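You operate a simulated robot arm through the tools that you are given. There is no shell and no other tool. Be economical: measure what you need, move in short steps, check, and stop when the job is done.

You are at the controls of a simulated two-armed robot. One attempt, no reset.

## Task
Push crate five under chute one, clip the 19 mm tag on it and open the flap.
Fine: crate in place first; flap open and latch free at the end; nothing spilt.

Only the result counts: the job must be done as asked and must still hold three seconds after the hand-in. Knocking over, shifting, dropping, spilling or breaking anything else fails it.

## Robot
Two 7-joint arms with two-finger parallel grippers on one trunk, on a base that drives. Base frame: it is fixed to the floor where the robot stands at the start and does not move with it; the origin is under the middle of the robot, x ahead of it, y to its left, z up. Units: cm, degrees, N and s.
The left shoulder is at the start at [5, 16.1, 102.3], the right one opposite. With the tool pointing down near the work surface each hand reaches from about 10 to 32 cm from the robot's upright axis, wherever it stands, measured 20 degrees to its own side. Places, roughly: brake lever [30, 190, 70]; clamp knob four [80, -230, 90]; clamp knob one [80, 20, 90]; clamp knob three [80, -150, 90]; clamp knob two [80, -70, 90]; crate eight [50, -200, 0]; crate four [75, 175, 50]; crate one [75, -300, 50]; crate seven [50, -125, 0]; crate six [75, -350, 50]; crate three [75, 175, 50]; divider plate with grip four [100, -230, 80]; divider plate with grip one [100, 20, 80]; divider plate with grip three [100, -150, 80]; divider plate with grip two [100, -70, 80]; flap one [70, 70, 60]. Payload 3.43 kg a hand.
The tool frame of a hand sits at the grasp point between the pads (the TCP): z along the fingers, y along the line on which they close. The tips reach 3 cm beyond it. Largest opening 9.4 cm; finger width 2.8, thickness 1; the body of the gripper, 5 by 9.6 cm, starts 5.5 cm behind the TCP.
Orientation is that of the tool frame in the base frame, as a unit quaternion [x, y, z, w]. With the fingers straight down and closing along the base's y, the tool's x points along the base's -x, its y along +y and its z along -z.

## Interface
- The arms move only by the tool arm_command. It takes "left_motion", "right_motion" or both (then of equal length, played together; a hand with none holds still); each is one flat list of numbers, 7 for each row, row after row: the shift along the tool's x, y, z in cm, then the turn, a rotation vector about the tool's x, y, z in rad, then the finger opening in cm, from 0 to 9.4. In form: [x, y, z, rx, ry, rz, fingers, x, y, z, rx, ry, rz, fingers, ...]. A call has 1 to 8 rows; each row is the pose to reach, as a shift and turn from the pose commanded when the call began, along the tool's axes at that moment. A row lasts 0.2 s, in which the tool goes at most 5 cm and 8.6 degrees; a call with a longer step from one row to the next is refused whole, and so is a gripper value outside its range. Where a pose cannot be reached the arm comes as near as it can. A force on the tool above 90 N (or 10 N above the force at the start of the call, whichever is more), or a blocked arm, ends the call early, and 0.2 s more pass. Each finger travels about 4.5 cm/s and halts on what it meets, pressing with about 44 N; the grip force reading is that of the motor and also rises with nothing between the fingers. The clock runs only during rows and for 0.2 s after the last one: add rows that repeat a pose to give the fingers time. It gives the time, the measured TCP pose, the force on the tool (base axes), the opening and the grip force at its end, in the units of the frame above (readings bear some noise), with the torque about the TCP (base axes, N m) and any sound that the robot's microphone picked up.
- Cameras (640 x 400 px; columns grow to the right, rows downward): "scene" is now at [11.11, 4.57, 113.88]; the picture's right is [0.56, -0.83, 0.00], its down [-0.54, -0.36, -0.76] and it looks along [0.63, 0.43, -0.65] (base axes); focal length 214 px, centre (320, 200). "left" rides on the left gripper at [7.6, -1.4, -10.2] in its tool frame; the picture's right is [0.18, 0.98, 0.00], its down [-0.75, 0.14, -0.64] and it looks along [-0.63, 0.12, 0.77] (tool axes); focal length 243 px, centre (320, 200). "right" rides on the right gripper at [7.6, 1.4, -10.2] in its tool frame; the picture's right is [-0.18, 0.98, 0.00], its down [-0.75, -0.14, -0.64] and it looks along [-0.63, -0.12, 0.77] (tool axes); focal length 243 px, centre (320, 200). There is no depth. A picture from a camera that has moved, and an enlarged one, comes with that camera's place and axes in the base frame and with its lens.
- camera(camera): a new picture of that camera. No time passes.
- raise_lower(by): slides the trunk up (or, below 0, down) by that many cm; the arms and the scene camera ride with it, the base frame stays. It gives what a move gives, with no picture.
- base_move(legs): drives the robot by 1 to 6 legs, each [ahead, left, turn to the left] in cm, cm and degrees, along the robot's own axes; the way and the turn of a leg run together, so that a leg with both is an arc; at most 150 cm and 180 degrees a leg. The arms and the cameras ride along, it lands a little off, and it stops where it bumps. It gives what a move gives.
- turn_head(pan, tilt): turns the head with the scene camera to pan (to the left, within 80 degrees either way) and tilt (down, from -29 to 69), counted from straight ahead of the robot. It gives what a move gives.
- inspect(camera, box): a new picture of the part [left, top, right, bottom] of that camera's present view, enlarged. No time passes.
- sign_off(): hands the job in; it is judged then, once.

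Work in short steps. Places have to be worked out from the pictures, the camera data and where the tool is seen: move nearer, look again, correct. Check each grasp and each placing, and mend what went wrong. You have 120 turns and 92 pictures in all, those below and enlarged ones among them. Open the grippers and draw the arms clear of the work before you hand the job in, unless the task says otherwise; then end with one line.

The tools are called after "Call:" by a JSON object that holds its "api" and its "payload". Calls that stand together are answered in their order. arm_command: Moves the arms, as the interface text tells. Its arguments: {"type":"object","properties":{"left_motion":{"type":"array"},"right_motion":{"type":"array"}},"required":[]} The other tools are called the same way: raise_lower (by) slides the trunk up or down; base_move (legs) drives the base; turn_head (pan, tilt) turns the head that bears the scene camera; camera (camera) takes a picture; inspect (camera, box) takes an enlarged picture of a part of a camera's view; sign_off () hands the job in.

At the start:

```text
time: 0.0
left_eef_pos: [27.45, 36.97, 92.77]
left_orientation: [0.0, 1.0, 0.0, 0.0]
left_wrist_force: [0.1, 0.1, 0.2]
left_wrist_torque: [0.01, 0.0, 0.01]
left_grip_width: 9.39
left_grip_force: 0.1
right_eef_pos: [40.23, 8.14, 94.96]
right_orientation: [0.0, 1.0, 0.0, 0.0]
right_wrist_force: [-1.1, 1.5, 0.3]
right_wrist_torque: [0.0, -0.02, -0.01]
right_grip_width: 9.41
right_grip_force: 0.0
trunk travel left (down, up): [-5.0, 21.7]
robot x, y, heading: [-0.06, -0.06, 0.2]
head pan, tilt: [33.9, 40.2]
```

scene: 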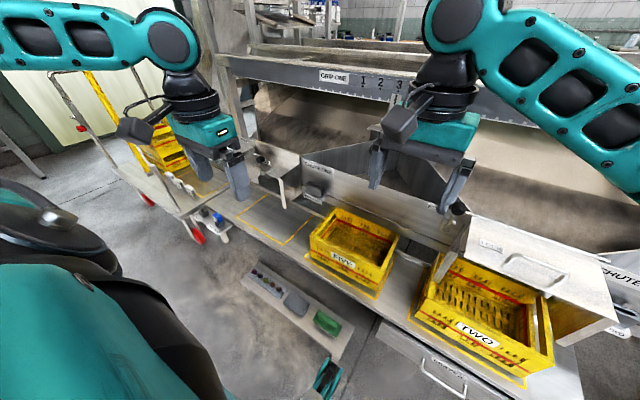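
right: 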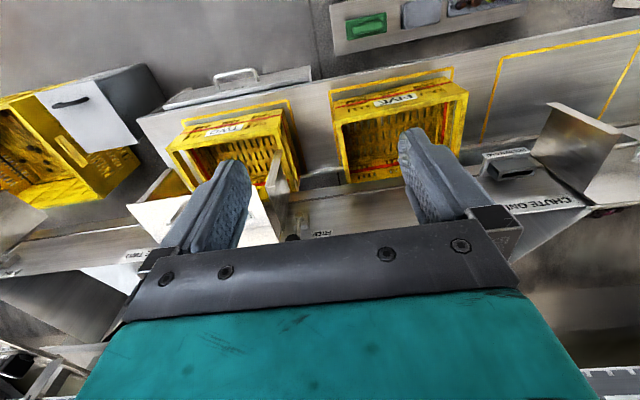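
left: 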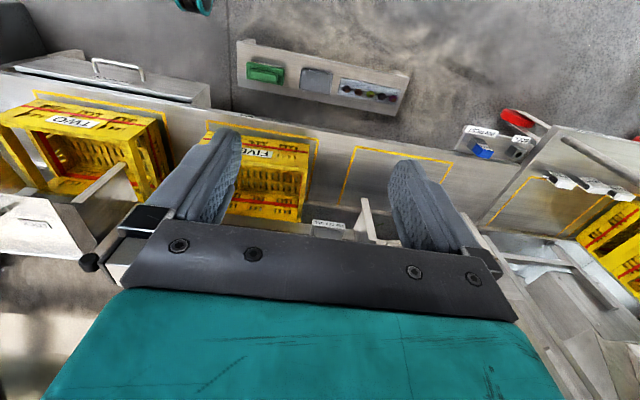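

I see crate five on a bench, an outlined empty yellow square to its left (under chute one presumably), and tags on a small tray. I look closer at the details.

Call:
{"api": "inspect", "payload": {"camera": "scene", "box": [230, 130, 430, 255]}}

Call:
{"api": "inspect", "payload": {"camera": "scene", "box": [90, 130, 290, 255]}}

Call:
{"api": "inspect", "payload": {"camera": "scene", "box": [200, 240, 400, 365]}}

```text
3.20 times, centred on (330, 192) of scene
camera zoom: at [11.11, 4.57, 113.88], right [0.56, -0.83, 0.0], down [-0.54, -0.36, -0.76], along [0.63, 0.43, -0.65], focal length 686 px, centre (288, 224)
```

zoom: 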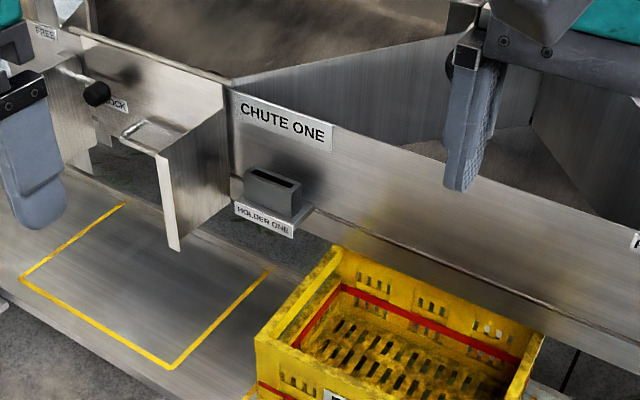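

```text
3.20 times, centred on (190, 192) of scene
camera zoom: at [11.11, 4.57, 113.88], right [0.56, -0.83, 0.0], down [-0.54, -0.36, -0.76], along [0.63, 0.43, -0.65], focal length 686 px, centre (736, 224)
```

zoom: 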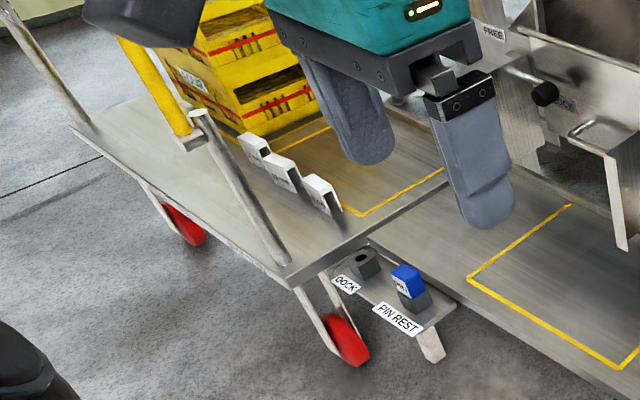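

```text
3.20 times, centred on (300, 302) of scene
camera zoom: at [11.11, 4.57, 113.88], right [0.56, -0.83, 0.0], down [-0.54, -0.36, -0.76], along [0.63, 0.43, -0.65], focal length 686 px, centre (384, -128)
```

zoom: 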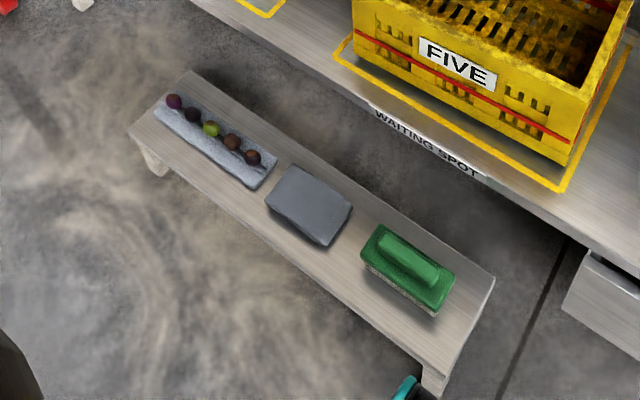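

The bench square under chute one is near [49,55,50], crate five near [48,18]. I turn the head to look at the left side (tags, latch).

Call:
{"api": "turn_head", "payload": {"pan": 60, "tilt": 30}}

Call:
{"api": "camera", "payload": {"camera": "scene"}}

Call:
{"api": "inspect", "payload": {"camera": "left", "box": [440, 90, 640, 215]}}

Call:
{"api": "inspect", "payload": {"camera": "right", "box": [440, 90, 640, 215]}}

```text
time: 0.9
left_eef_pos: [27.47, 36.98, 92.71]
left_orientation: [0.0, 1.0, 0.0, 0.001]
left_wrist_force: [-0.1, -1.0, -1.0]
left_wrist_torque: [0.01, 0.03, 0.02]
left_grip_width: 9.43
left_grip_force: 0.1
right_eef_pos: [40.09, 8.07, 95.01]
right_orientation: [0.0, 1.0, 0.0, 0.0]
right_wrist_force: [0.0, 1.0, 0.3]
right_wrist_torque: [0.0, 0.0, -0.05]
right_grip_width: 9.39
right_grip_force: 0.0
trunk travel left (down, up): [-5.0, 21.7]
robot x, y, heading: [-0.32, -0.02, 0.2]
head pan, tilt: [60.0, 30.0]
```

```text
85 pictures are left
camera scene: at [8.6, 7.67, 115.44], right [0.87, -0.5, 0.0], down [-0.25, -0.43, -0.87], along [0.43, 0.75, -0.5], focal length 214 px, centre (320, 200)
```

scene: 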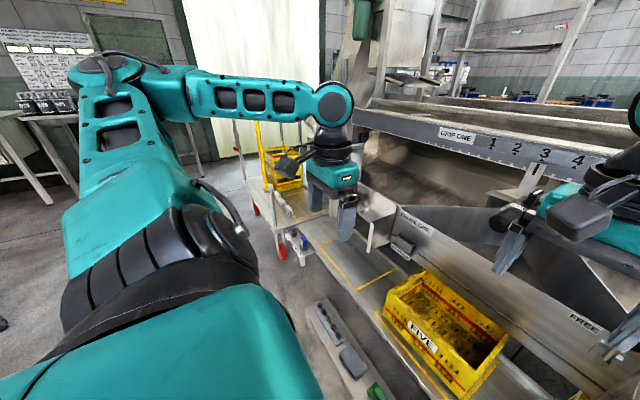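

```text
3.20 times, centred on (540, 152) of left
camera zoom: at [19.71, 35.58, 102.89], right [-0.18, 0.98, 0.0], down [0.75, 0.14, 0.64], along [0.63, 0.12, -0.77], focal length 776 px, centre (-384, 352)
```

zoom: 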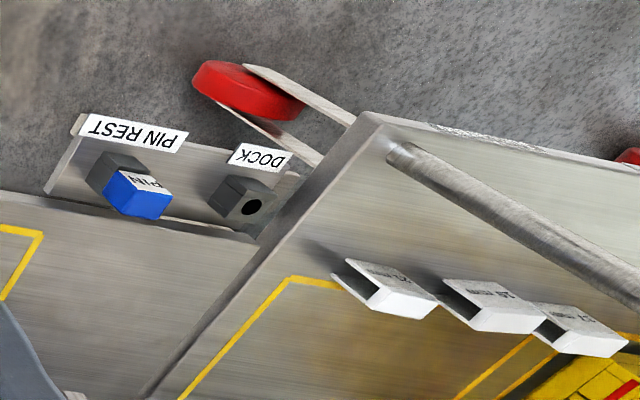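

```text
3.20 times, centred on (540, 152) of right
camera zoom: at [32.41, 9.54, 105.27], right [0.18, 0.98, 0.0], down [0.75, -0.14, 0.64], along [0.63, -0.12, -0.77], focal length 776 px, centre (-384, 352)
```

zoom: 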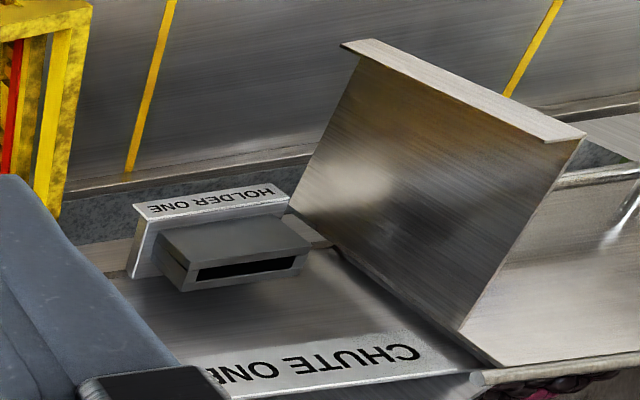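

I zoom on the chute area from this view.

Call:
{"api": "inspect", "payload": {"camera": "scene", "box": [320, 170, 480, 270]}}

Call:
{"api": "inspect", "payload": {"camera": "scene", "box": [240, 130, 360, 280]}}

Call:
{"api": "inspect", "payload": {"camera": "left", "box": [520, 140, 640, 215]}}

```text
4.00 times, centred on (400, 220) of scene
camera zoom: at [8.6, 7.67, 115.44], right [0.87, -0.5, 0.0], down [-0.25, -0.43, -0.87], along [0.43, 0.75, -0.5], focal length 858 px, centre (0, 120)
```

zoom: 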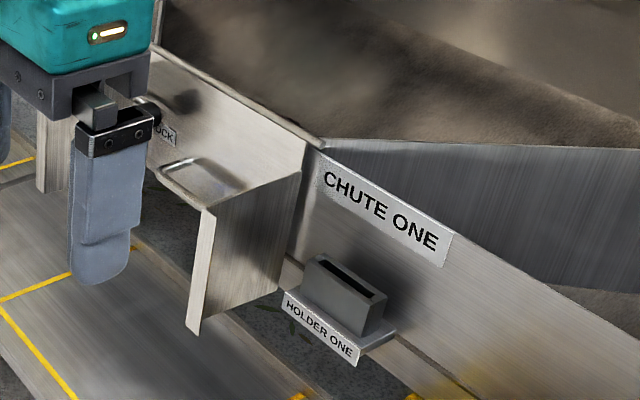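

```text
2.67 times, centred on (300, 205) of scene
camera zoom: at [8.6, 7.67, 115.44], right [0.87, -0.5, 0.0], down [-0.25, -0.43, -0.87], along [0.43, 0.75, -0.5], focal length 572 px, centre (373, 187)
```

zoom: 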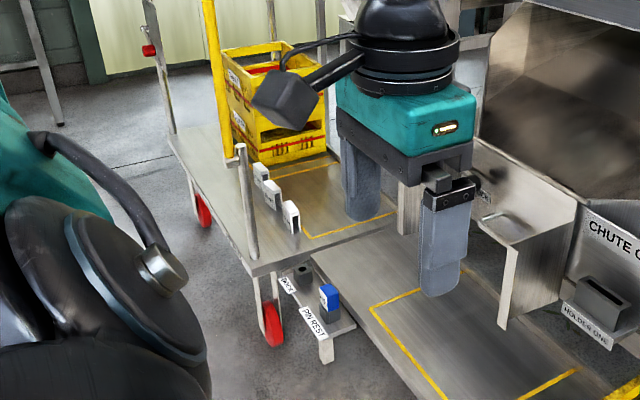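

```text
5.33 times, centred on (580, 178) of left
camera zoom: at [19.71, 35.58, 102.89], right [-0.18, 0.98, 0.0], down [0.75, 0.14, 0.64], along [0.63, 0.12, -0.77], focal length 1294 px, centre (-1067, 320)
```

zoom: 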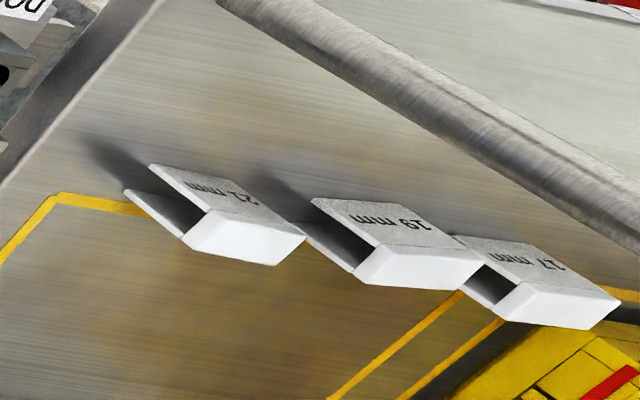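

The 19 mm tag is the middle of three U clips on the trolley. The bench seems lower (~35 cm); I look down in front to see free floor for the base.

Call:
{"api": "turn_head", "payload": {"pan": 25, "tilt": 62}}

Call:
{"api": "camera", "payload": {"camera": "scene"}}

```text
time: 1.9
left_eef_pos: [27.45, 37.13, 92.65]
left_orientation: [-0.001, 1.0, 0.0, 0.0]
left_wrist_force: [-0.6, 0.0, 0.3]
left_wrist_torque: [-0.01, 0.01, 0.02]
left_grip_width: 9.42
left_grip_force: 0.1
right_eef_pos: [40.21, 8.15, 94.94]
right_orientation: [0.0, 1.0, 0.0, -0.001]
right_wrist_force: [-0.2, -1.0, -0.7]
right_wrist_torque: [0.03, -0.03, 0.0]
right_grip_width: 9.39
right_grip_force: 0.1
trunk travel left (down, up): [-5.0, 21.7]
robot x, y, heading: [0.09, 0.12, -0.0]
head pan, tilt: [25.0, 62.0]
```

```text
79 pictures are left
camera scene: at [9.9, 2.57, 111.01], right [0.42, -0.91, 0.0], down [-0.8, -0.37, -0.47], along [0.43, 0.2, -0.88], focal length 214 px, centre (320, 200)
```

scene: 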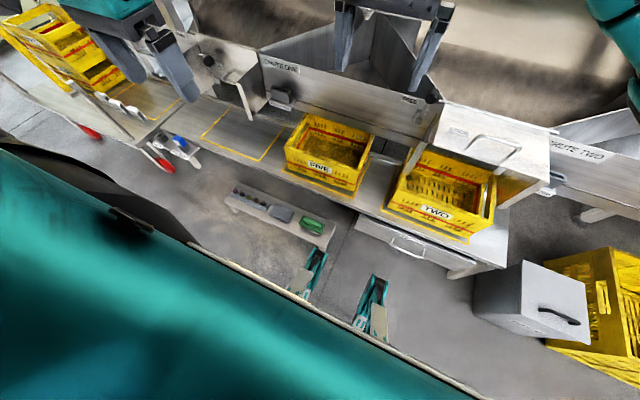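

The shelf near the floor (x≈36–46, y≈12–68) restricts the base. I zoom in on the feet and the shelf.

Call:
{"api": "inspect", "payload": {"camera": "scene", "box": [220, 180, 460, 330]}}

Call:
{"api": "inspect", "payload": {"camera": "scene", "box": [100, 30, 340, 180]}}

```text
2.67 times, centred on (340, 255) of scene
camera zoom: at [9.9, 2.57, 111.01], right [0.42, -0.91, 0.0], down [-0.8, -0.37, -0.47], along [0.43, 0.2, -0.88], focal length 572 px, centre (267, 53)
```

zoom: 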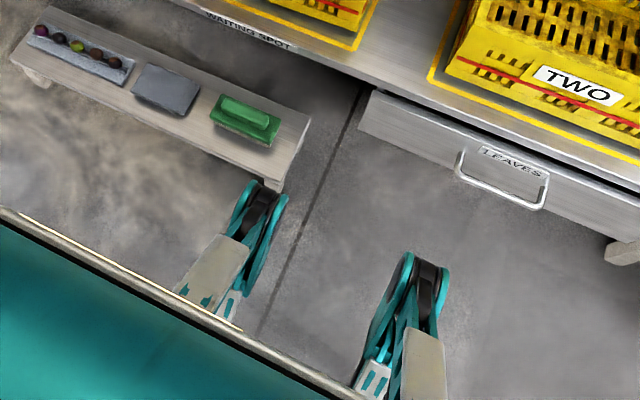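

```text
2.67 times, centred on (220, 105) of scene
camera zoom: at [9.9, 2.57, 111.01], right [0.42, -0.91, 0.0], down [-0.8, -0.37, -0.47], along [0.43, 0.2, -0.88], focal length 572 px, centre (587, 453)
```

zoom: 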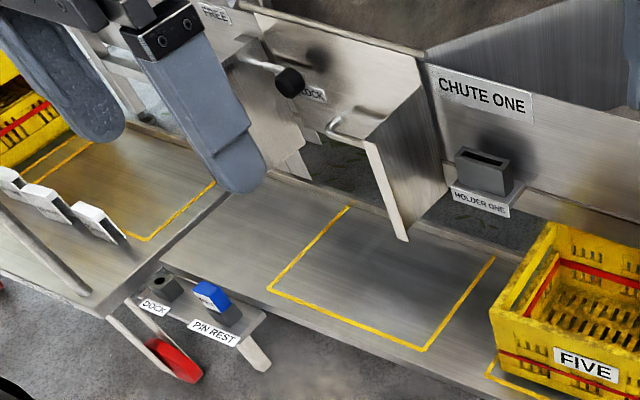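

Wheels nearly touch the shelf, so facing the bench I can't get near. I'll back off, turn to face +y, and work sideways with the right arm, whose shoulder then comes close to the bench.

Call:
{"api": "base_move", "payload": {"legs": [[-22, 0, 0], [0, 0, 90]]}}

Call:
{"api": "turn_head", "payload": {"pan": -55, "tilt": 50}}

Call:
{"api": "camera", "payload": {"camera": "scene"}}

```text
time: 7.5
left_eef_pos: [-59.27, 27.02, 92.74]
left_orientation: [0.711, -0.703, 0.0, 0.0]
left_wrist_force: [-0.5, 0.0, 0.6]
left_wrist_torque: [-0.01, -0.02, 0.02]
left_grip_width: 9.4
left_grip_force: 0.0
right_eef_pos: [-30.69, 40.03, 94.89]
right_orientation: [0.71, -0.704, 0.0, 0.0]
right_wrist_force: [0.0, -0.4, 0.3]
right_wrist_torque: [-0.01, -0.03, 0.01]
right_grip_width: 9.4
right_grip_force: 0.1
trunk travel left (down, up): [-5.0, 21.7]
robot x, y, heading: [-22.3, 0.09, 90.7]
head pan, tilt: [25.0, 62.0]
```

```text
time: 9.0
left_eef_pos: [-59.42, 27.08, 92.83]
left_orientation: [0.711, -0.703, 0.0, 0.0]
left_wrist_force: [-0.3, 0.6, -0.2]
left_wrist_torque: [0.01, -0.01, 0.0]
left_grip_width: 9.44
left_grip_force: 0.0
right_eef_pos: [-30.6, 39.98, 94.97]
right_orientation: [0.711, -0.704, 0.0, 0.0]
right_wrist_force: [-0.9, 0.7, -0.3]
right_wrist_torque: [0.03, -0.02, 0.0]
right_grip_width: 9.42
right_grip_force: 0.0
trunk travel left (down, up): [-5.0, 21.7]
robot x, y, heading: [-22.12, -0.11, 90.6]
head pan, tilt: [-55.0, 50.0]
```

```text
76 pictures are left
camera scene: at [-15.79, 8.34, 112.49], right [0.58, -0.81, 0.0], down [-0.62, -0.45, -0.64], along [0.52, 0.37, -0.77], focal length 214 px, centre (320, 200)
```

scene: 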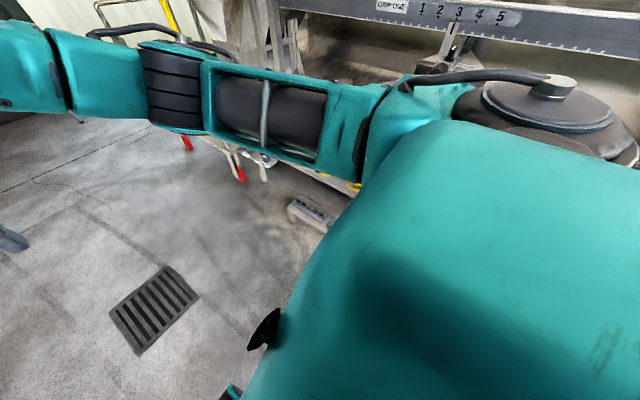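

The right shoulder hides the scene camera's view, so I'll rely on the hand camera. I strafe toward the bench and look with the right hand camera.

Call:
{"api": "base_move", "payload": {"legs": [[0, -32, -0.6]]}}

Call:
{"api": "camera", "payload": {"camera": "scene"}}

Call:
{"api": "camera", "payload": {"camera": "right"}}

```text
time: 11.9
left_eef_pos: [-32.03, 27.44, 92.73]
left_orientation: [0.708, -0.706, -0.001, 0.0]
left_wrist_force: [0.0, 0.0, -1.5]
left_wrist_torque: [0.03, 0.04, 0.01]
left_grip_width: 9.39
left_grip_force: 0.1
right_eef_pos: [-3.12, 40.38, 95.0]
right_orientation: [0.708, -0.706, 0.001, 0.001]
right_wrist_force: [-0.3, 0.3, 0.3]
right_wrist_torque: [0.01, 0.03, 0.01]
right_grip_width: 9.38
right_grip_force: 0.1
trunk travel left (down, up): [-5.0, 21.7]
robot x, y, heading: [4.7, -0.19, 90.2]
head pan, tilt: [-55.0, 50.0]
stopped in leg 1: the robot was blocked; the commanded pose is now the measured one
```

```text
75 pictures are left
camera scene: at [11.39, 8.4, 112.49], right [0.58, -0.82, 0.0], down [-0.63, -0.44, -0.64], along [0.52, 0.37, -0.77], focal length 214 px, centre (320, 200)
```

scene: 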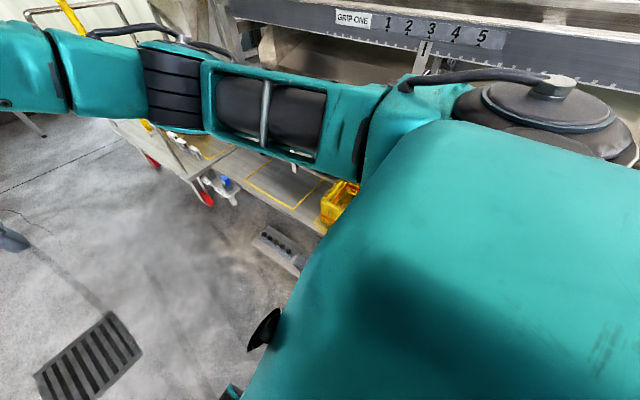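

```text
74 pictures are left
camera right: at [-4.74, 32.67, 105.25], right [-0.98, 0.18, 0.0], down [0.14, 0.75, 0.64], along [0.12, 0.63, -0.77], focal length 243 px, centre (320, 200)
```

right: 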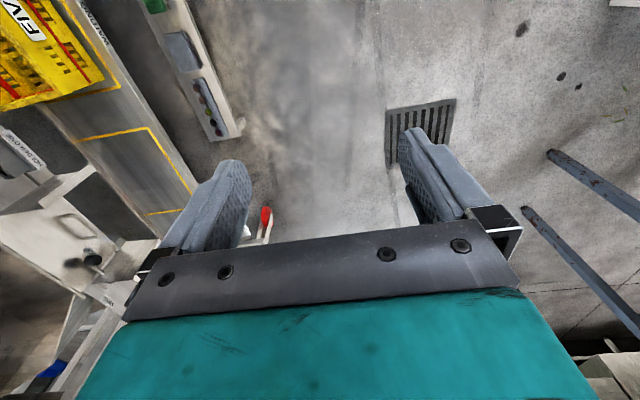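

Base was blocked at x≈4.7 (probably the low shelf). I back off 1 cm and swing the right hand out toward the bench, turning its camera to face it.

Call:
{"api": "base_move", "payload": {"legs": [[0, 1.5, 0]]}}

Call:
{"api": "arm_command", "payload": {"right_motion": [0, -3, 0, 0, 0, 0.145, 9.4, 0, -6, 0, 0, 0, 0.29, 9.4, 0, -9, 0, 0, 0, 0.435, 9.4, 0, -12, 0, 0, 0, 0.58, 9.4, 0, -15, 0, 0, 0, 0.725, 9.4, 0, -18, 0, 0, 0, 0.87, 9.4, 0, -21, 0, 0, 0, 1.015, 9.4, 0, -24, 0, 0, 0, 1.16, 9.4]}}

Call:
{"api": "camera", "payload": {"camera": "right"}}

```text
time: 12.7
left_eef_pos: [-33.49, 27.49, 92.82]
left_orientation: [0.708, -0.706, 0.0, -0.001]
left_wrist_force: [-0.3, -0.4, -0.3]
left_wrist_torque: [-0.04, 0.01, 0.01]
left_grip_width: 9.4
left_grip_force: 0.1
right_eef_pos: [-4.68, 40.3, 95.0]
right_orientation: [0.708, -0.706, -0.001, 0.0]
right_wrist_force: [0.0, -0.3, -1.2]
right_wrist_torque: [0.02, 0.0, 0.01]
right_grip_width: 9.4
right_grip_force: 0.1
trunk travel left (down, up): [-5.0, 21.7]
robot x, y, heading: [3.26, 0.19, 90.2]
head pan, tilt: [-55.0, 50.0]
```

```text
time: 14.5
left_eef_pos: [-33.56, 27.43, 92.75]
left_orientation: [0.708, -0.706, -0.001, 0.0]
left_wrist_force: [0.0, -0.1, 0.0]
left_wrist_torque: [0.04, -0.01, 0.02]
left_grip_width: 9.39
left_grip_force: 0.2
right_eef_pos: [19.35, 40.5, 94.88]
right_orientation: [-0.205, 0.979, 0.0, -0.001]
right_wrist_force: [-0.7, 0.6, 0.0]
right_wrist_torque: [0.04, -0.04, -0.01]
right_grip_width: 9.42
right_grip_force: 0.0
trunk travel left (down, up): [-5.0, 21.7]
robot x, y, heading: [3.53, -0.04, 90.1]
head pan, tilt: [-55.0, 50.0]
```

```text
73 pictures are left
camera right: at [11.66, 38.69, 105.15], right [-0.22, 0.97, 0.0], down [0.75, 0.17, 0.64], along [0.63, 0.14, -0.77], focal length 243 px, centre (320, 200)
```

right: 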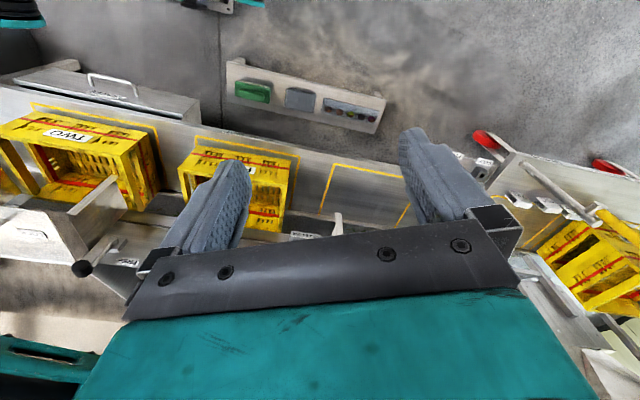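

The shelf hasn't moved (corner still ≈[34.7,12.6]). To see what blocks the base, I tilt the hand camera to look straight down.

Call:
{"api": "arm_command", "payload": {"right_motion": [0, 0, 0, 0, 0.14, 0, 9.4, 0, 0, 0, 0, 0.28, 0, 9.4, 0, 0, 0, 0, 0.42, 0, 9.4, 0, 0, 0, 0, 0.56, 0, 9.4, 0, 0, 0, 0, 0.7, 0, 9.4]}}

Call:
{"api": "camera", "payload": {"camera": "right"}}

```text
time: 15.7
left_eef_pos: [-33.46, 27.25, 92.83]
left_orientation: [0.708, -0.706, 0.0, 0.0]
left_wrist_force: [-0.1, -1.3, -1.3]
left_wrist_torque: [-0.03, -0.02, 0.01]
left_grip_width: 9.4
left_grip_force: 0.0
right_eef_pos: [19.37, 40.37, 94.86]
right_orientation: [-0.193, 0.919, -0.069, -0.337]
right_wrist_force: [0.6, 0.1, -0.2]
right_wrist_torque: [0.03, -0.03, -0.03]
right_grip_width: 9.45
right_grip_force: 0.0
trunk travel left (down, up): [-5.0, 21.7]
robot x, y, heading: [4.01, 0.29, 90.2]
head pan, tilt: [-55.0, 50.0]
```

```text
72 pictures are left
camera right: at [19.34, 41.98, 107.77], right [-0.27, 0.96, -0.12], down [0.96, 0.27, 0.0], along [0.04, -0.11, -0.99], focal length 243 px, centre (320, 200)
```

right: 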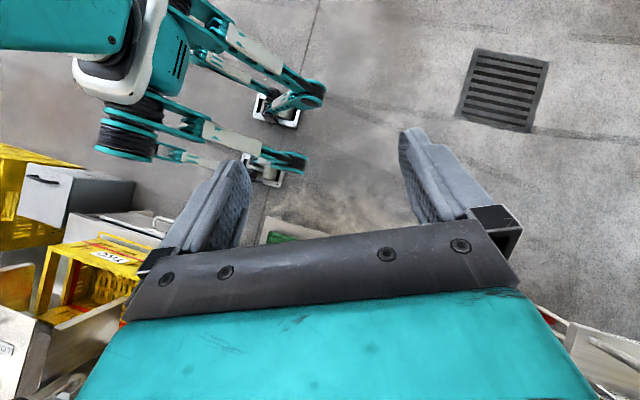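

The protrusions are the robot's knees (z≈41, not at the floor), so the footprint likely is ~30 cm radius and the shelf was what I bumped. I move along to y≈20 and turn back 25° so the right arm points toward the bench, then restore the hand.

Call:
{"api": "base_move", "payload": {"legs": [[20, 0, 0], [0, 0, -25]]}}

Call:
{"api": "arm_command", "payload": {"right_motion": [0, 0, 0, 0, -0.14, 0, 9.4, 0, 0, 0, 0, -0.28, 0, 9.4, 0, 0, 0, 0, -0.42, 0, 9.4, 0, 0, 0, 0, -0.56, 0, 9.4, 0, 0, 0, 0, -0.7, 0, 9.4]}}

Call:
{"api": "camera", "payload": {"camera": "scene"}}

```text
time: 17.6
left_eef_pos: [-34.08, 47.04, 92.72]
left_orientation: [0.708, -0.706, 0.0, 0.0]
left_wrist_force: [0.0, 0.1, -0.8]
left_wrist_torque: [0.0, 0.01, 0.0]
left_grip_width: 9.42
left_grip_force: 0.0
right_eef_pos: [18.71, 60.1, 94.99]
right_orientation: [-0.192, 0.92, -0.07, -0.335]
right_wrist_force: [-0.4, -0.2, -0.2]
right_wrist_torque: [-0.01, -0.02, -0.03]
right_grip_width: 9.4
right_grip_force: 0.1
trunk travel left (down, up): [-5.0, 21.7]
robot x, y, heading: [3.01, 19.9, 90.4]
head pan, tilt: [-55.0, 50.0]
stopped in leg 2: the robot was blocked; the commanded pose is now the measured one
```

```text
time: 18.8
left_eef_pos: [-34.29, 47.06, 92.75]
left_orientation: [0.708, -0.706, 0.001, -0.001]
left_wrist_force: [0.5, 0.2, 0.2]
left_wrist_torque: [-0.02, 0.02, -0.01]
left_grip_width: 9.39
left_grip_force: 0.0
right_eef_pos: [18.65, 59.93, 94.99]
right_orientation: [-0.204, 0.979, 0.001, 0.001]
right_wrist_force: [0.6, -0.3, -0.6]
right_wrist_torque: [-0.02, 0.0, -0.02]
right_grip_width: 9.42
right_grip_force: 0.2
trunk travel left (down, up): [-5.0, 21.7]
robot x, y, heading: [2.85, 19.66, 90.1]
head pan, tilt: [-55.0, 50.0]
```

```text
71 pictures are left
camera scene: at [9.2, 27.98, 112.49], right [0.58, -0.82, 0.0], down [-0.63, -0.44, -0.64], along [0.53, 0.37, -0.77], focal length 214 px, centre (320, 200)
```

scene: 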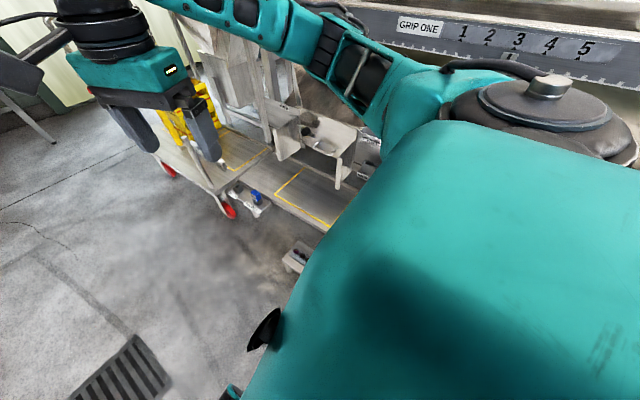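

Turning is blocked beside the shelf, so I stay at heading 90. I test the sideways reach: move the right hand toward [45,35,80] with the tool down and the camera facing the bench.

Call:
{"api": "arm_command", "payload": {"right_motion": [-1.73, -4.16, 1.88, 0, 0, 0.051, 9.4, -3.45, -8.33, 3.75, 0, 0, 0.103, 9.4, -5.18, -12.5, 5.63, 0, 0, 0.154, 9.4, -6.9, -16.65, 7.5, 0, 0, 0.206, 9.4, -8.63, -20.8, 9.38, 0, 0, 0.257, 9.4, -10.35, -25, 11.25, 0, 0, 0.309, 9.4, -12.1, -29.1, 13.1, 0, 0, 0.36, 9.4, -13.8, -33.3, 15, 0, 0, 0.41, 9.4]}}

Call:
{"api": "camera", "payload": {"camera": "right"}}

```text
time: 20.6
left_eef_pos: [-34.17, 47.09, 92.7]
left_orientation: [0.708, -0.706, 0.0, 0.0]
left_wrist_force: [0.8, 0.2, -0.1]
left_wrist_torque: [-0.01, 0.02, 0.04]
left_grip_width: 9.38
left_grip_force: 0.0
right_eef_pos: [45.01, 34.95, 79.79]
right_orientation: [-0.001, 1.0, 0.001, 0.0]
right_wrist_force: [-1.1, 0.6, 0.6]
right_wrist_torque: [0.01, -0.02, 0.0]
right_grip_width: 9.38
right_grip_force: 0.1
right hand out of reach, approached as far as the arm can: row 5, 6, 7, 8
trunk travel left (down, up): [-5.0, 21.7]
robot x, y, heading: [2.9, 19.6, 90.0]
head pan, tilt: [-55.0, 50.0]
```

```text
70 pictures are left
camera right: at [37.24, 36.42, 90.11], right [0.18, 0.98, 0.0], down [0.75, -0.14, 0.64], along [0.63, -0.12, -0.77], focal length 243 px, centre (320, 200)
```

right: 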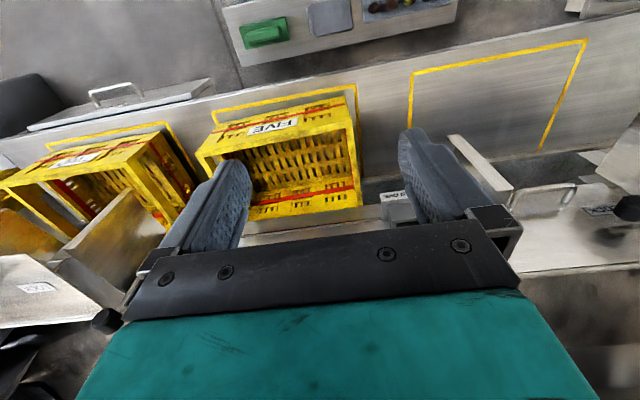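

The hand reaches there fine. I inspect crate five and the flap/latch closely from here.

Call:
{"api": "inspect", "payload": {"camera": "right", "box": [180, 70, 390, 230]}}

Call:
{"api": "inspect", "payload": {"camera": "right", "box": [440, 80, 640, 280]}}

```text
2.50 times, centred on (285, 150) of right
camera zoom: at [37.24, 36.42, 90.11], right [0.18, 0.98, 0.0], down [0.75, -0.14, 0.64], along [0.63, -0.12, -0.77], focal length 606 px, centre (408, 325)
```

zoom: 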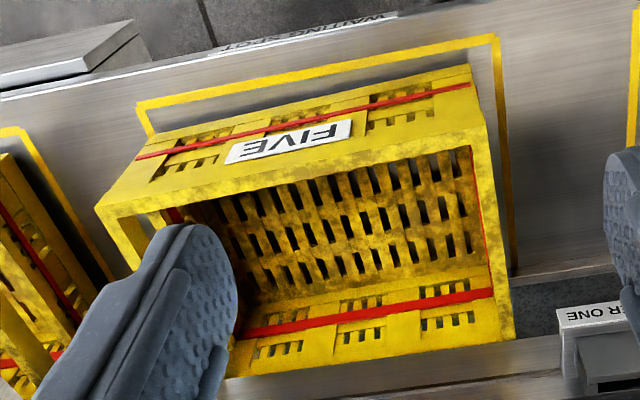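

```text
2.00 times, centred on (540, 180) of right
camera zoom: at [37.24, 36.42, 90.11], right [0.18, 0.98, 0.0], down [0.75, -0.14, 0.64], along [0.63, -0.12, -0.77], focal length 485 px, centre (-120, 240)
```

zoom: 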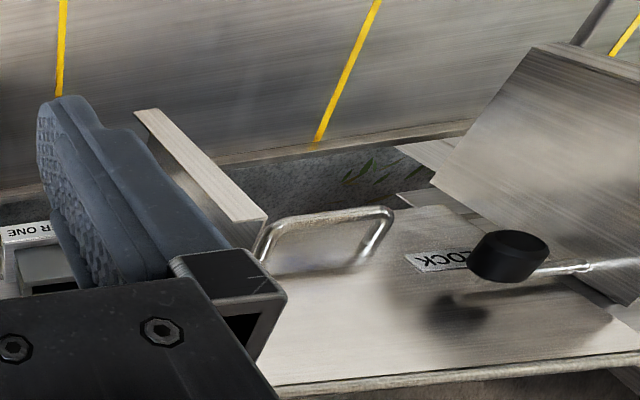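

Crate five spans about x 54.6–73.3, y 10–38.8, top z≈49.5; it needs +43.7 cm in y. Before that I drive ahead 25 cm to study the flap and latch with the hand camera.

Call:
{"api": "base_move", "payload": {"legs": [[25, 0, 0]]}}

Call:
{"api": "camera", "payload": {"camera": "right"}}

Call:
{"api": "inspect", "payload": {"camera": "scene", "box": [240, 0, 480, 200]}}

```text
time: 22.4
left_eef_pos: [-34.35, 72.19, 92.7]
left_orientation: [0.709, -0.705, -0.001, 0.0]
left_wrist_force: [-0.1, 0.3, 1.2]
left_wrist_torque: [0.01, 0.0, -0.01]
left_grip_width: 9.42
left_grip_force: 0.1
right_eef_pos: [44.81, 60.33, 79.77]
right_orientation: [-0.002, 1.0, 0.0, 0.0]
right_wrist_force: [0.7, 0.2, -0.4]
right_wrist_torque: [0.0, -0.02, 0.02]
right_grip_width: 9.41
right_grip_force: 0.0
trunk travel left (down, up): [-5.0, 21.7]
robot x, y, heading: [2.58, 45.13, 90.5]
head pan, tilt: [-55.0, 50.0]
```

```text
67 pictures are left
camera right: at [37.07, 61.81, 90.11], right [0.18, 0.98, 0.0], down [0.75, -0.14, 0.64], along [0.63, -0.12, -0.77], focal length 243 px, centre (320, 200)
```

right: 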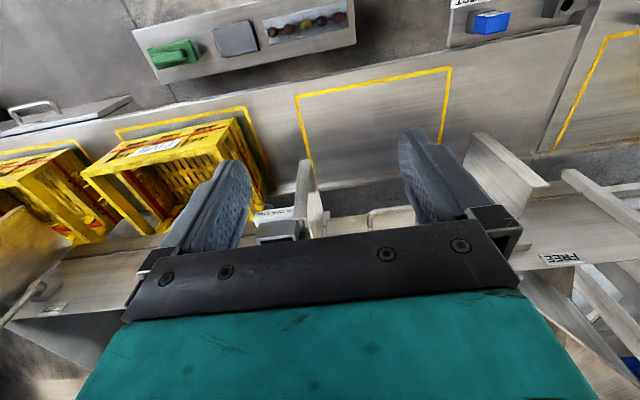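

```text
2.00 times, centred on (360, 100) of scene
camera zoom: at [9.08, 53.24, 112.49], right [0.58, -0.82, 0.0], down [-0.62, -0.44, -0.64], along [0.52, 0.37, -0.77], focal length 429 px, centre (240, 400)
```

zoom: 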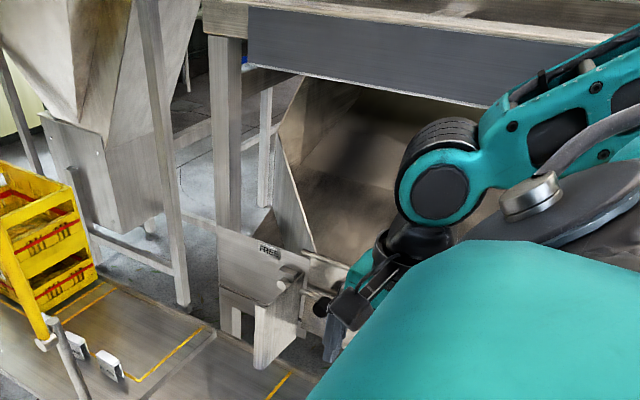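

The gripper hides the flap. I pitch the tool 30° outward (camera then looks nearly level at the flap), slightly back and lower.

Call:
{"api": "arm_command", "payload": {"right_motion": [1.2, 0, 0.6, 0, -0.13, 0, 9.4, 2.4, 0, 1.2, 0, -0.26, 0, 9.4, 3.6, 0, 1.8, 0, -0.39, 0, 9.4, 4.8, 0, 2.4, 0, -0.52, 0, 9.4]}}

Call:
{"api": "camera", "payload": {"camera": "right"}}

```text
time: 23.4
left_eef_pos: [-34.4, 72.2, 92.77]
left_orientation: [0.709, -0.705, 0.0, 0.0]
left_wrist_force: [-0.2, 0.0, -0.2]
left_wrist_torque: [-0.01, -0.03, 0.01]
left_grip_width: 9.4
left_grip_force: 0.0
right_eef_pos: [42.86, 66.82, 73.08]
right_orientation: [-0.001, 0.966, 0.001, 0.258]
right_wrist_force: [-0.3, 0.0, -0.1]
right_wrist_torque: [0.03, -0.03, 0.02]
right_grip_width: 9.39
right_grip_force: 0.0
right hand out of reach, approached as far as the arm can: row 1, 2, 3, 4
trunk travel left (down, up): [-5.0, 21.7]
robot x, y, heading: [2.86, 45.01, 90.0]
head pan, tilt: [-55.0, 50.0]
```

```text
65 pictures are left
camera right: at [30.98, 68.14, 78.29], right [0.16, 0.98, 0.09], down [0.33, -0.14, 0.93], along [0.93, -0.12, -0.35], focal length 243 px, centre (320, 200)
```

right: 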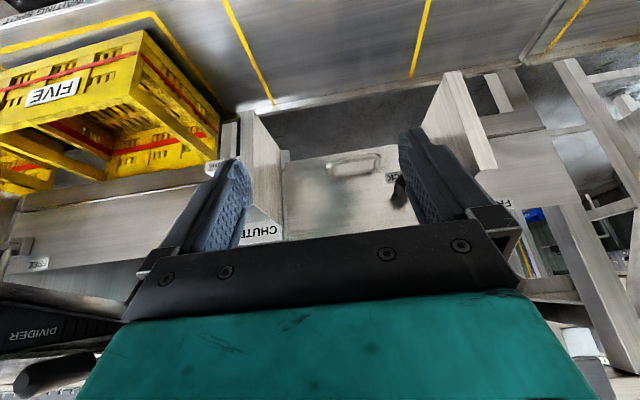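

The flap (handle loop near [70,70,58]) hangs between two cheeks; the latch knob sits at LOCK. Zooming in.

Call:
{"api": "inspect", "payload": {"camera": "right", "box": [230, 100, 430, 250]}}

Call:
{"api": "inspect", "payload": {"camera": "right", "box": [0, 130, 200, 280]}}

```text
2.67 times, centred on (330, 175) of right
camera zoom: at [30.98, 68.14, 78.29], right [0.16, 0.98, 0.09], down [0.33, -0.14, 0.93], along [0.93, -0.12, -0.35], focal length 647 px, centre (293, 267)
```

zoom: 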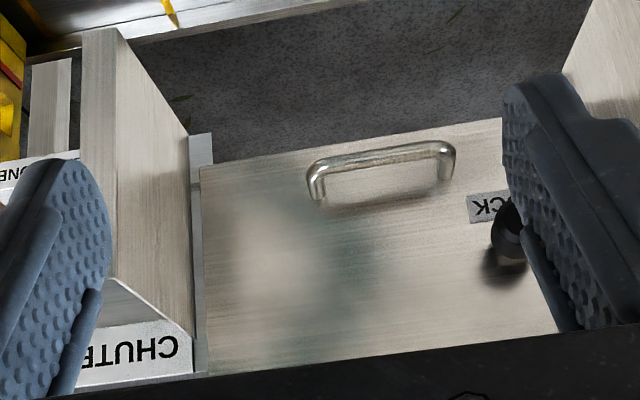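

```text
2.67 times, centred on (100, 205) of right
camera zoom: at [30.98, 68.14, 78.29], right [0.16, 0.98, 0.09], down [0.33, -0.14, 0.93], along [0.93, -0.12, -0.35], focal length 647 px, centre (907, 187)
```

zoom: 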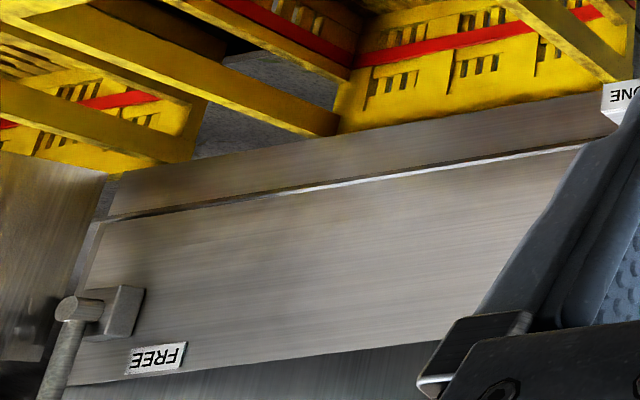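

I need a clear view of the latch: drive ahead 12 cm and look again.

Call:
{"api": "base_move", "payload": {"legs": [[12, 0, 0]]}}

Call:
{"api": "inspect", "payload": {"camera": "right", "box": [220, 60, 440, 250]}}

Call:
{"api": "inspect", "payload": {"camera": "scene", "box": [270, 80, 430, 230]}}

```text
time: 24.6
left_eef_pos: [-34.5, 84.19, 92.65]
left_orientation: [0.708, -0.706, 0.0, 0.001]
left_wrist_force: [0.6, -0.2, 0.2]
left_wrist_torque: [-0.02, -0.02, 0.0]
left_grip_width: 9.41
left_grip_force: 0.0
right_eef_pos: [42.72, 78.89, 73.07]
right_orientation: [-0.002, 0.967, 0.0, 0.256]
right_wrist_force: [-0.6, -0.6, -0.4]
right_wrist_torque: [-0.04, 0.02, -0.02]
right_grip_width: 9.37
right_grip_force: 0.2
trunk travel left (down, up): [-5.0, 21.7]
robot x, y, heading: [2.46, 56.56, 90.4]
head pan, tilt: [-55.0, 50.0]
```

```text
2.11 times, centred on (330, 155) of right
camera zoom: at [30.94, 80.15, 78.3], right [0.16, 0.98, 0.09], down [0.34, -0.14, 0.93], along [0.93, -0.12, -0.35], focal length 511 px, centre (299, 295)
```

zoom: 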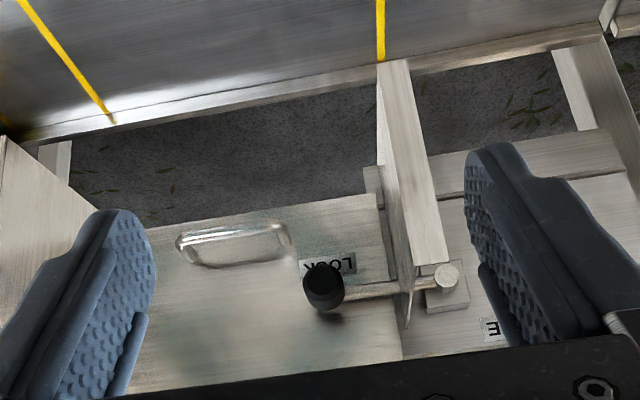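

```text
2.67 times, centred on (350, 155) of scene
camera zoom: at [9.02, 65.31, 112.49], right [0.58, -0.82, 0.0], down [-0.63, -0.44, -0.64], along [0.52, 0.37, -0.77], focal length 572 px, centre (240, 320)
```

zoom: 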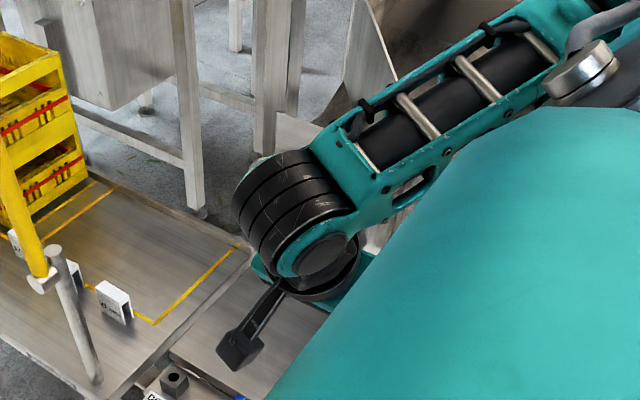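

The lever pivots at about [70,87,64] with its knob at [69,77.4,63.5]; FREE is upward. It's at long reach, so I need to know what limits the base: I lift the hand and pitch it to look back at the robot's base.

Call:
{"api": "arm_command", "payload": {"right_motion": [-1, 0, -1.7, 0, 0.14, 0, 9.4, -2, 0, -3.4, 0, 0.28, 0, 9.4, -3, 0, -5.1, 0, 0.42, 0, 9.4, -4, 0, -6.8, 0, 0.56, 0, 9.4, -5, 0, -8.5, 0, 0.7, 0, 9.4, -6, 0, -10.2, 0, 0.84, 0, 9.4, -7, 0, -11.9, 0, 0.98, 0, 9.4, -8, 0, -13.6, 0, 1.12, 0, 9.4]}}

Call:
{"api": "arm_command", "payload": {"right_motion": [0, 0, 0, 0, 0.14, 0, 9.4, 0, 0, 0, 0, 0.28, 0, 9.4, 0, 0, 0, 0, 0.42, 0, 9.4]}}

Call:
{"api": "camera", "payload": {"camera": "right"}}

```text
time: 26.4
left_eef_pos: [-34.43, 84.13, 92.76]
left_orientation: [0.708, -0.706, 0.0, 0.0]
left_wrist_force: [0.8, 0.1, 0.5]
left_wrist_torque: [0.0, 0.0, 0.0]
left_grip_width: 9.4
left_grip_force: 0.1
right_eef_pos: [43.07, 78.71, 89.02]
right_orientation: [-0.001, 0.955, 0.0, -0.296]
right_wrist_force: [0.7, -0.3, 1.1]
right_wrist_torque: [-0.02, -0.03, -0.01]
right_grip_width: 9.39
right_grip_force: 0.0
right hand out of reach, approached as far as the arm can: row 1
trunk travel left (down, up): [-5.0, 21.7]
robot x, y, heading: [2.8, 56.98, 90.2]
head pan, tilt: [-55.0, 50.0]
```

```text
time: 27.2
left_eef_pos: [-34.34, 84.24, 92.89]
left_orientation: [0.708, -0.706, 0.0, 0.0]
left_wrist_force: [-0.5, 1.1, -0.2]
left_wrist_torque: [0.01, 0.0, -0.02]
left_grip_width: 9.39
left_grip_force: 0.1
right_eef_pos: [42.92, 78.69, 89.0]
right_orientation: [-0.001, 0.872, -0.001, -0.489]
right_wrist_force: [0.3, 0.3, 0.2]
right_wrist_torque: [-0.04, 0.01, -0.01]
right_grip_width: 9.4
right_grip_force: 0.1
trunk travel left (down, up): [-5.0, 21.7]
robot x, y, heading: [2.99, 57.08, 90.4]
head pan, tilt: [-55.0, 50.0]
```

```text
60 pictures are left
camera right: at [47.6, 80.18, 100.84], right [0.09, 0.98, -0.16], down [0.94, -0.14, -0.31], along [-0.33, -0.12, -0.94], focal length 243 px, centre (320, 200)
```

right: 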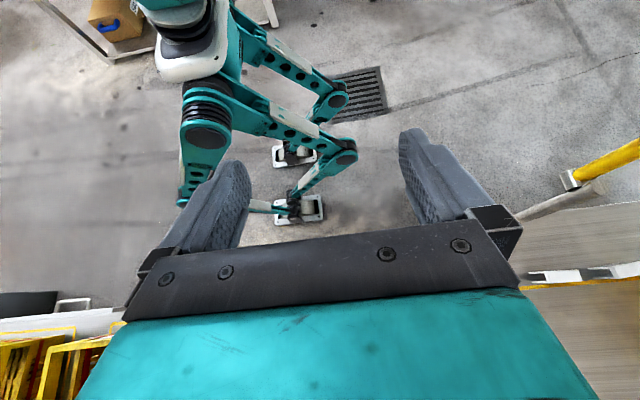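

The footprint seems boxy (~±30 cm), so x≈4 is the limit here. I pitch the hand back out and probe how far it reaches toward the latch/flap with the fingers angled outward.

Call:
{"api": "arm_command", "payload": {"right_motion": [0, 0, 0, 0, -0.14, 0, 9.4, 0, 0, 0, 0, -0.28, 0, 9.4, 0, 0, 0, 0, -0.42, 0, 9.4, 0, 0, 0, 0, -0.56, 0, 9.4, 0, 0, 0, 0, -0.7, 0, 9.4, 0, 0, 0, 0, -0.84, 0, 9.4, 0, 0, 0, 0, -0.98, 0, 9.4]}}

Call:
{"api": "arm_command", "payload": {"right_motion": [-1, 0, 2, 0, -0.13, 0, 9.4, -2, 0, 4, 0, -0.26, 0, 9.4, -3, 0, 6, 0, -0.39, 0, 9.4, -4, 0, 8, 0, -0.52, 0, 9.4, -5, 0, 10, 0, -0.65, 0, 9.4, -6, 0, 12, 0, -0.78, 0, 9.4, -7, 0, 14, 0, -0.91, 0, 9.4]}}

```text
time: 28.8
left_eef_pos: [-34.32, 84.33, 92.67]
left_orientation: [0.709, -0.705, 0.001, 0.0]
left_wrist_force: [-0.2, -1.0, 0.3]
left_wrist_torque: [-0.01, 0.02, 0.0]
left_grip_width: 9.4
left_grip_force: 0.0
right_eef_pos: [42.92, 78.71, 88.87]
right_orientation: [-0.002, 1.0, 0.0, -0.02]
right_wrist_force: [-0.6, 0.1, 0.5]
right_wrist_torque: [0.0, 0.01, -0.02]
right_grip_width: 9.43
right_grip_force: 0.1
trunk travel left (down, up): [-5.0, 21.7]
robot x, y, heading: [2.34, 57.39, 90.4]
head pan, tilt: [-55.0, 50.0]
```

```text
time: 30.4
left_eef_pos: [-34.45, 84.34, 92.78]
left_orientation: [0.708, -0.706, 0.0, 0.0]
left_wrist_force: [-0.4, 0.1, -0.1]
left_wrist_torque: [0.07, -0.01, -0.02]
left_grip_width: 9.4
left_grip_force: 0.1
right_eef_pos: [49.39, 78.8, 74.8]
right_orientation: [-0.001, 0.907, 0.001, 0.422]
right_wrist_force: [-0.8, -0.3, -0.9]
right_wrist_torque: [-0.02, 0.02, 0.02]
right_grip_width: 9.41
right_grip_force: 0.2
right hand out of reach, approached as far as the arm can: row 3, 4, 5
trunk travel left (down, up): [-5.0, 21.7]
robot x, y, heading: [2.33, 57.36, 90.4]
head pan, tilt: [-55.0, 50.0]
```

Reached [49.4,78.8,74.8] with 50° pitch. I continue outward/down toward the knob area, narrowing the fingers and keeping clear of the left cheek (y≈84).

Call:
{"api": "arm_command", "payload": {"right_motion": [0, -1.5, 2.5, 0, 0, 0, 7, -0.1, -3, 5, 0, -0.03, 0, 5, -0.2, -4, 7.5, 0, -0.06, 0, 4, -0.3, -4, 10, 0, -0.1, 0, 4]}}

Call:
{"api": "camera", "payload": {"camera": "right"}}

```text
time: 31.4
left_eef_pos: [-34.35, 84.25, 92.78]
left_orientation: [0.709, -0.705, -0.001, 0.0]
left_wrist_force: [-1.0, -0.2, 0.4]
left_wrist_torque: [0.01, -0.02, 0.02]
left_grip_width: 9.39
left_grip_force: 0.1
right_eef_pos: [57.29, 74.64, 68.55]
right_orientation: [-0.002, 0.884, 0.0, 0.467]
right_wrist_force: [-0.6, -0.1, 0.5]
right_wrist_torque: [-0.01, -0.01, -0.02]
right_grip_width: 4.02
right_grip_force: 0.0
trunk travel left (down, up): [-5.0, 21.7]
robot x, y, heading: [2.71, 56.99, 90.5]
head pan, tilt: [-55.0, 50.0]
```

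```text
59 pictures are left
camera right: at [44.42, 76.06, 68.14], right [0.1, 0.98, 0.15], down [-0.1, -0.14, 0.98], along [0.99, -0.11, 0.09], focal length 243 px, centre (320, 200)
```

right: 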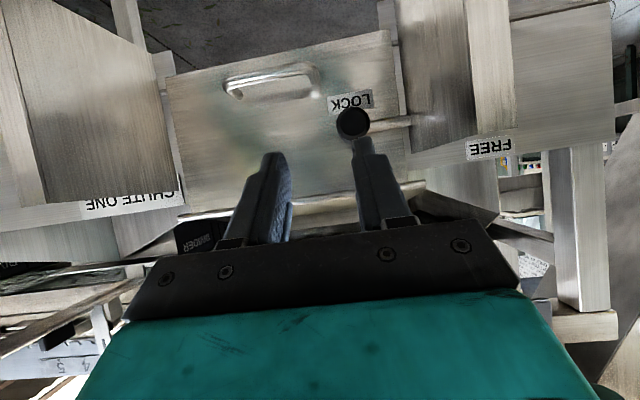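

The hand reaches [57,75,68.5] well, so flap and latch are workable from here. Now the crate: retract, go tool-down, then turn the wrist so the fingers close along x.

Call:
{"api": "arm_command", "payload": {"right_motion": [-0.84, 0, -2.44, 0, 0.12, 0, 4, -1.7, 0, -4.9, 0, 0.24, 0, 5, -2.5, 0, -7.3, 0, 0.36, 0, 6, -3.35, 0, -9.75, 0, 0.48, 0, 7, -4.2, 0, -12.2, 0, 0.6, 0, 8, -5, 0, -14.6, 0, 0.72, 0, 9, -5.9, 0, -17, 0, 0.84, 0, 9.4, -6.7, 0, -19.5, 0, 0.97, 0, 9.4]}}

Call:
{"api": "arm_command", "payload": {"right_motion": [0, 0, 0, 0, 0, -0.14, 9.4, 0, 0, 0, 0, 0, -0.28, 9.4, 0, 0, 0, 0, 0, -0.42, 9.4, 0, 0, 0, 0, 0, -0.56, 9.4, 0, 0, 0, 0, 0, -0.7, 9.4, 0, 0, 0, 0, 0, -0.84, 9.4, 0, 0, 0, 0, 0, -0.98, 9.4, 0, 0, 0, 0, 0, -1.12, 9.4]}}

Call:
{"api": "base_move", "payload": {"legs": [[-46, 0, 0]]}}

```text
time: 33.2
left_eef_pos: [-34.54, 84.28, 92.78]
left_orientation: [0.708, -0.707, 0.0, 0.0]
left_wrist_force: [-0.1, -0.4, -0.7]
left_wrist_torque: [-0.02, 0.01, 0.01]
left_grip_width: 9.39
left_grip_force: 0.0
right_eef_pos: [44.84, 74.8, 84.91]
right_orientation: [-0.001, 1.0, 0.0, -0.001]
right_wrist_force: [-0.3, 0.0, 0.1]
right_wrist_torque: [-0.01, 0.0, 0.02]
right_grip_width: 9.39
right_grip_force: 0.1
trunk travel left (down, up): [-5.0, 21.7]
robot x, y, heading: [2.69, 57.02, 90.1]
head pan, tilt: [-55.0, 50.0]
```

```text
time: 35.0
left_eef_pos: [-34.47, 84.29, 92.73]
left_orientation: [0.708, -0.706, 0.0, 0.0]
left_wrist_force: [0.4, 1.3, -0.4]
left_wrist_torque: [0.03, -0.02, -0.01]
left_grip_width: 9.4
left_grip_force: 0.0
right_eef_pos: [44.9, 74.7, 84.99]
right_orientation: [-0.534, 0.846, 0.0, -0.001]
right_wrist_force: [0.1, 0.6, 0.2]
right_wrist_torque: [0.03, 0.0, -0.01]
right_grip_width: 9.41
right_grip_force: 0.1
trunk travel left (down, up): [-5.0, 21.7]
robot x, y, heading: [2.72, 57.1, 90.2]
head pan, tilt: [-55.0, 50.0]
```

```text
time: 37.8
left_eef_pos: [-34.21, 37.35, 92.73]
left_orientation: [0.708, -0.706, 0.0, 0.0]
left_wrist_force: [0.5, -0.1, 1.0]
left_wrist_torque: [0.01, -0.03, -0.02]
left_grip_width: 9.39
left_grip_force: 0.0
right_eef_pos: [45.29, 27.76, 84.97]
right_orientation: [-0.532, 0.847, 0.0, -0.001]
right_wrist_force: [0.2, -0.4, -0.7]
right_wrist_torque: [0.0, 0.0, 0.0]
right_grip_width: 9.39
right_grip_force: 0.0
trunk travel left (down, up): [-5.0, 21.7]
robot x, y, heading: [2.72, 10.22, 90.2]
head pan, tilt: [-55.0, 50.0]
```

Now move over the crate's front wall: [54.6,24.7,65], with the wrist turn completed.

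Call:
{"api": "arm_command", "payload": {"right_motion": [-0.22, -1.6, 3.3, 0, 0, -0.075, 9.4, -0.44, -3.2, 6.7, 0, 0, -0.15, 9.4, -0.66, -4.85, 10, 0, 0, -0.225, 9.4, -0.89, -6.5, 13.3, 0, 0, -0.3, 9.4, -1.1, -8.1, 16.7, 0, 0, -0.375, 9.4, -1.33, -9.7, 20, 0, 0, -0.45, 9.4]}}

Call:
{"api": "camera", "payload": {"camera": "right"}}

```text
time: 39.2
left_eef_pos: [-34.23, 37.39, 92.67]
left_orientation: [0.709, -0.706, 0.0, 0.0]
left_wrist_force: [0.2, 0.2, 0.0]
left_wrist_torque: [0.01, -0.02, -0.01]
left_grip_width: 9.39
left_grip_force: 0.1
right_eef_pos: [54.32, 24.7, 65.09]
right_orientation: [0.708, -0.706, 0.0, 0.002]
right_wrist_force: [-0.4, 0.0, -1.0]
right_wrist_torque: [0.02, 0.0, 0.01]
right_grip_width: 9.43
right_grip_force: 0.0
trunk travel left (down, up): [-5.0, 21.7]
robot x, y, heading: [2.91, 9.94, 90.2]
head pan, tilt: [-55.0, 50.0]
```

```text
58 pictures are left
camera right: at [52.84, 17.13, 75.38], right [-0.98, 0.18, 0.0], down [0.14, 0.76, 0.64], along [0.12, 0.63, -0.77], focal length 243 px, centre (320, 200)
```

right: 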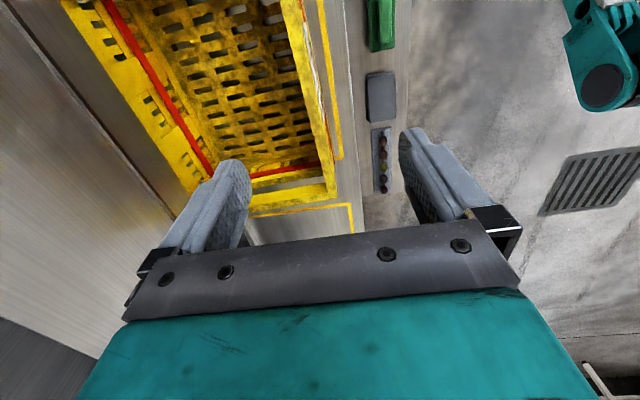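

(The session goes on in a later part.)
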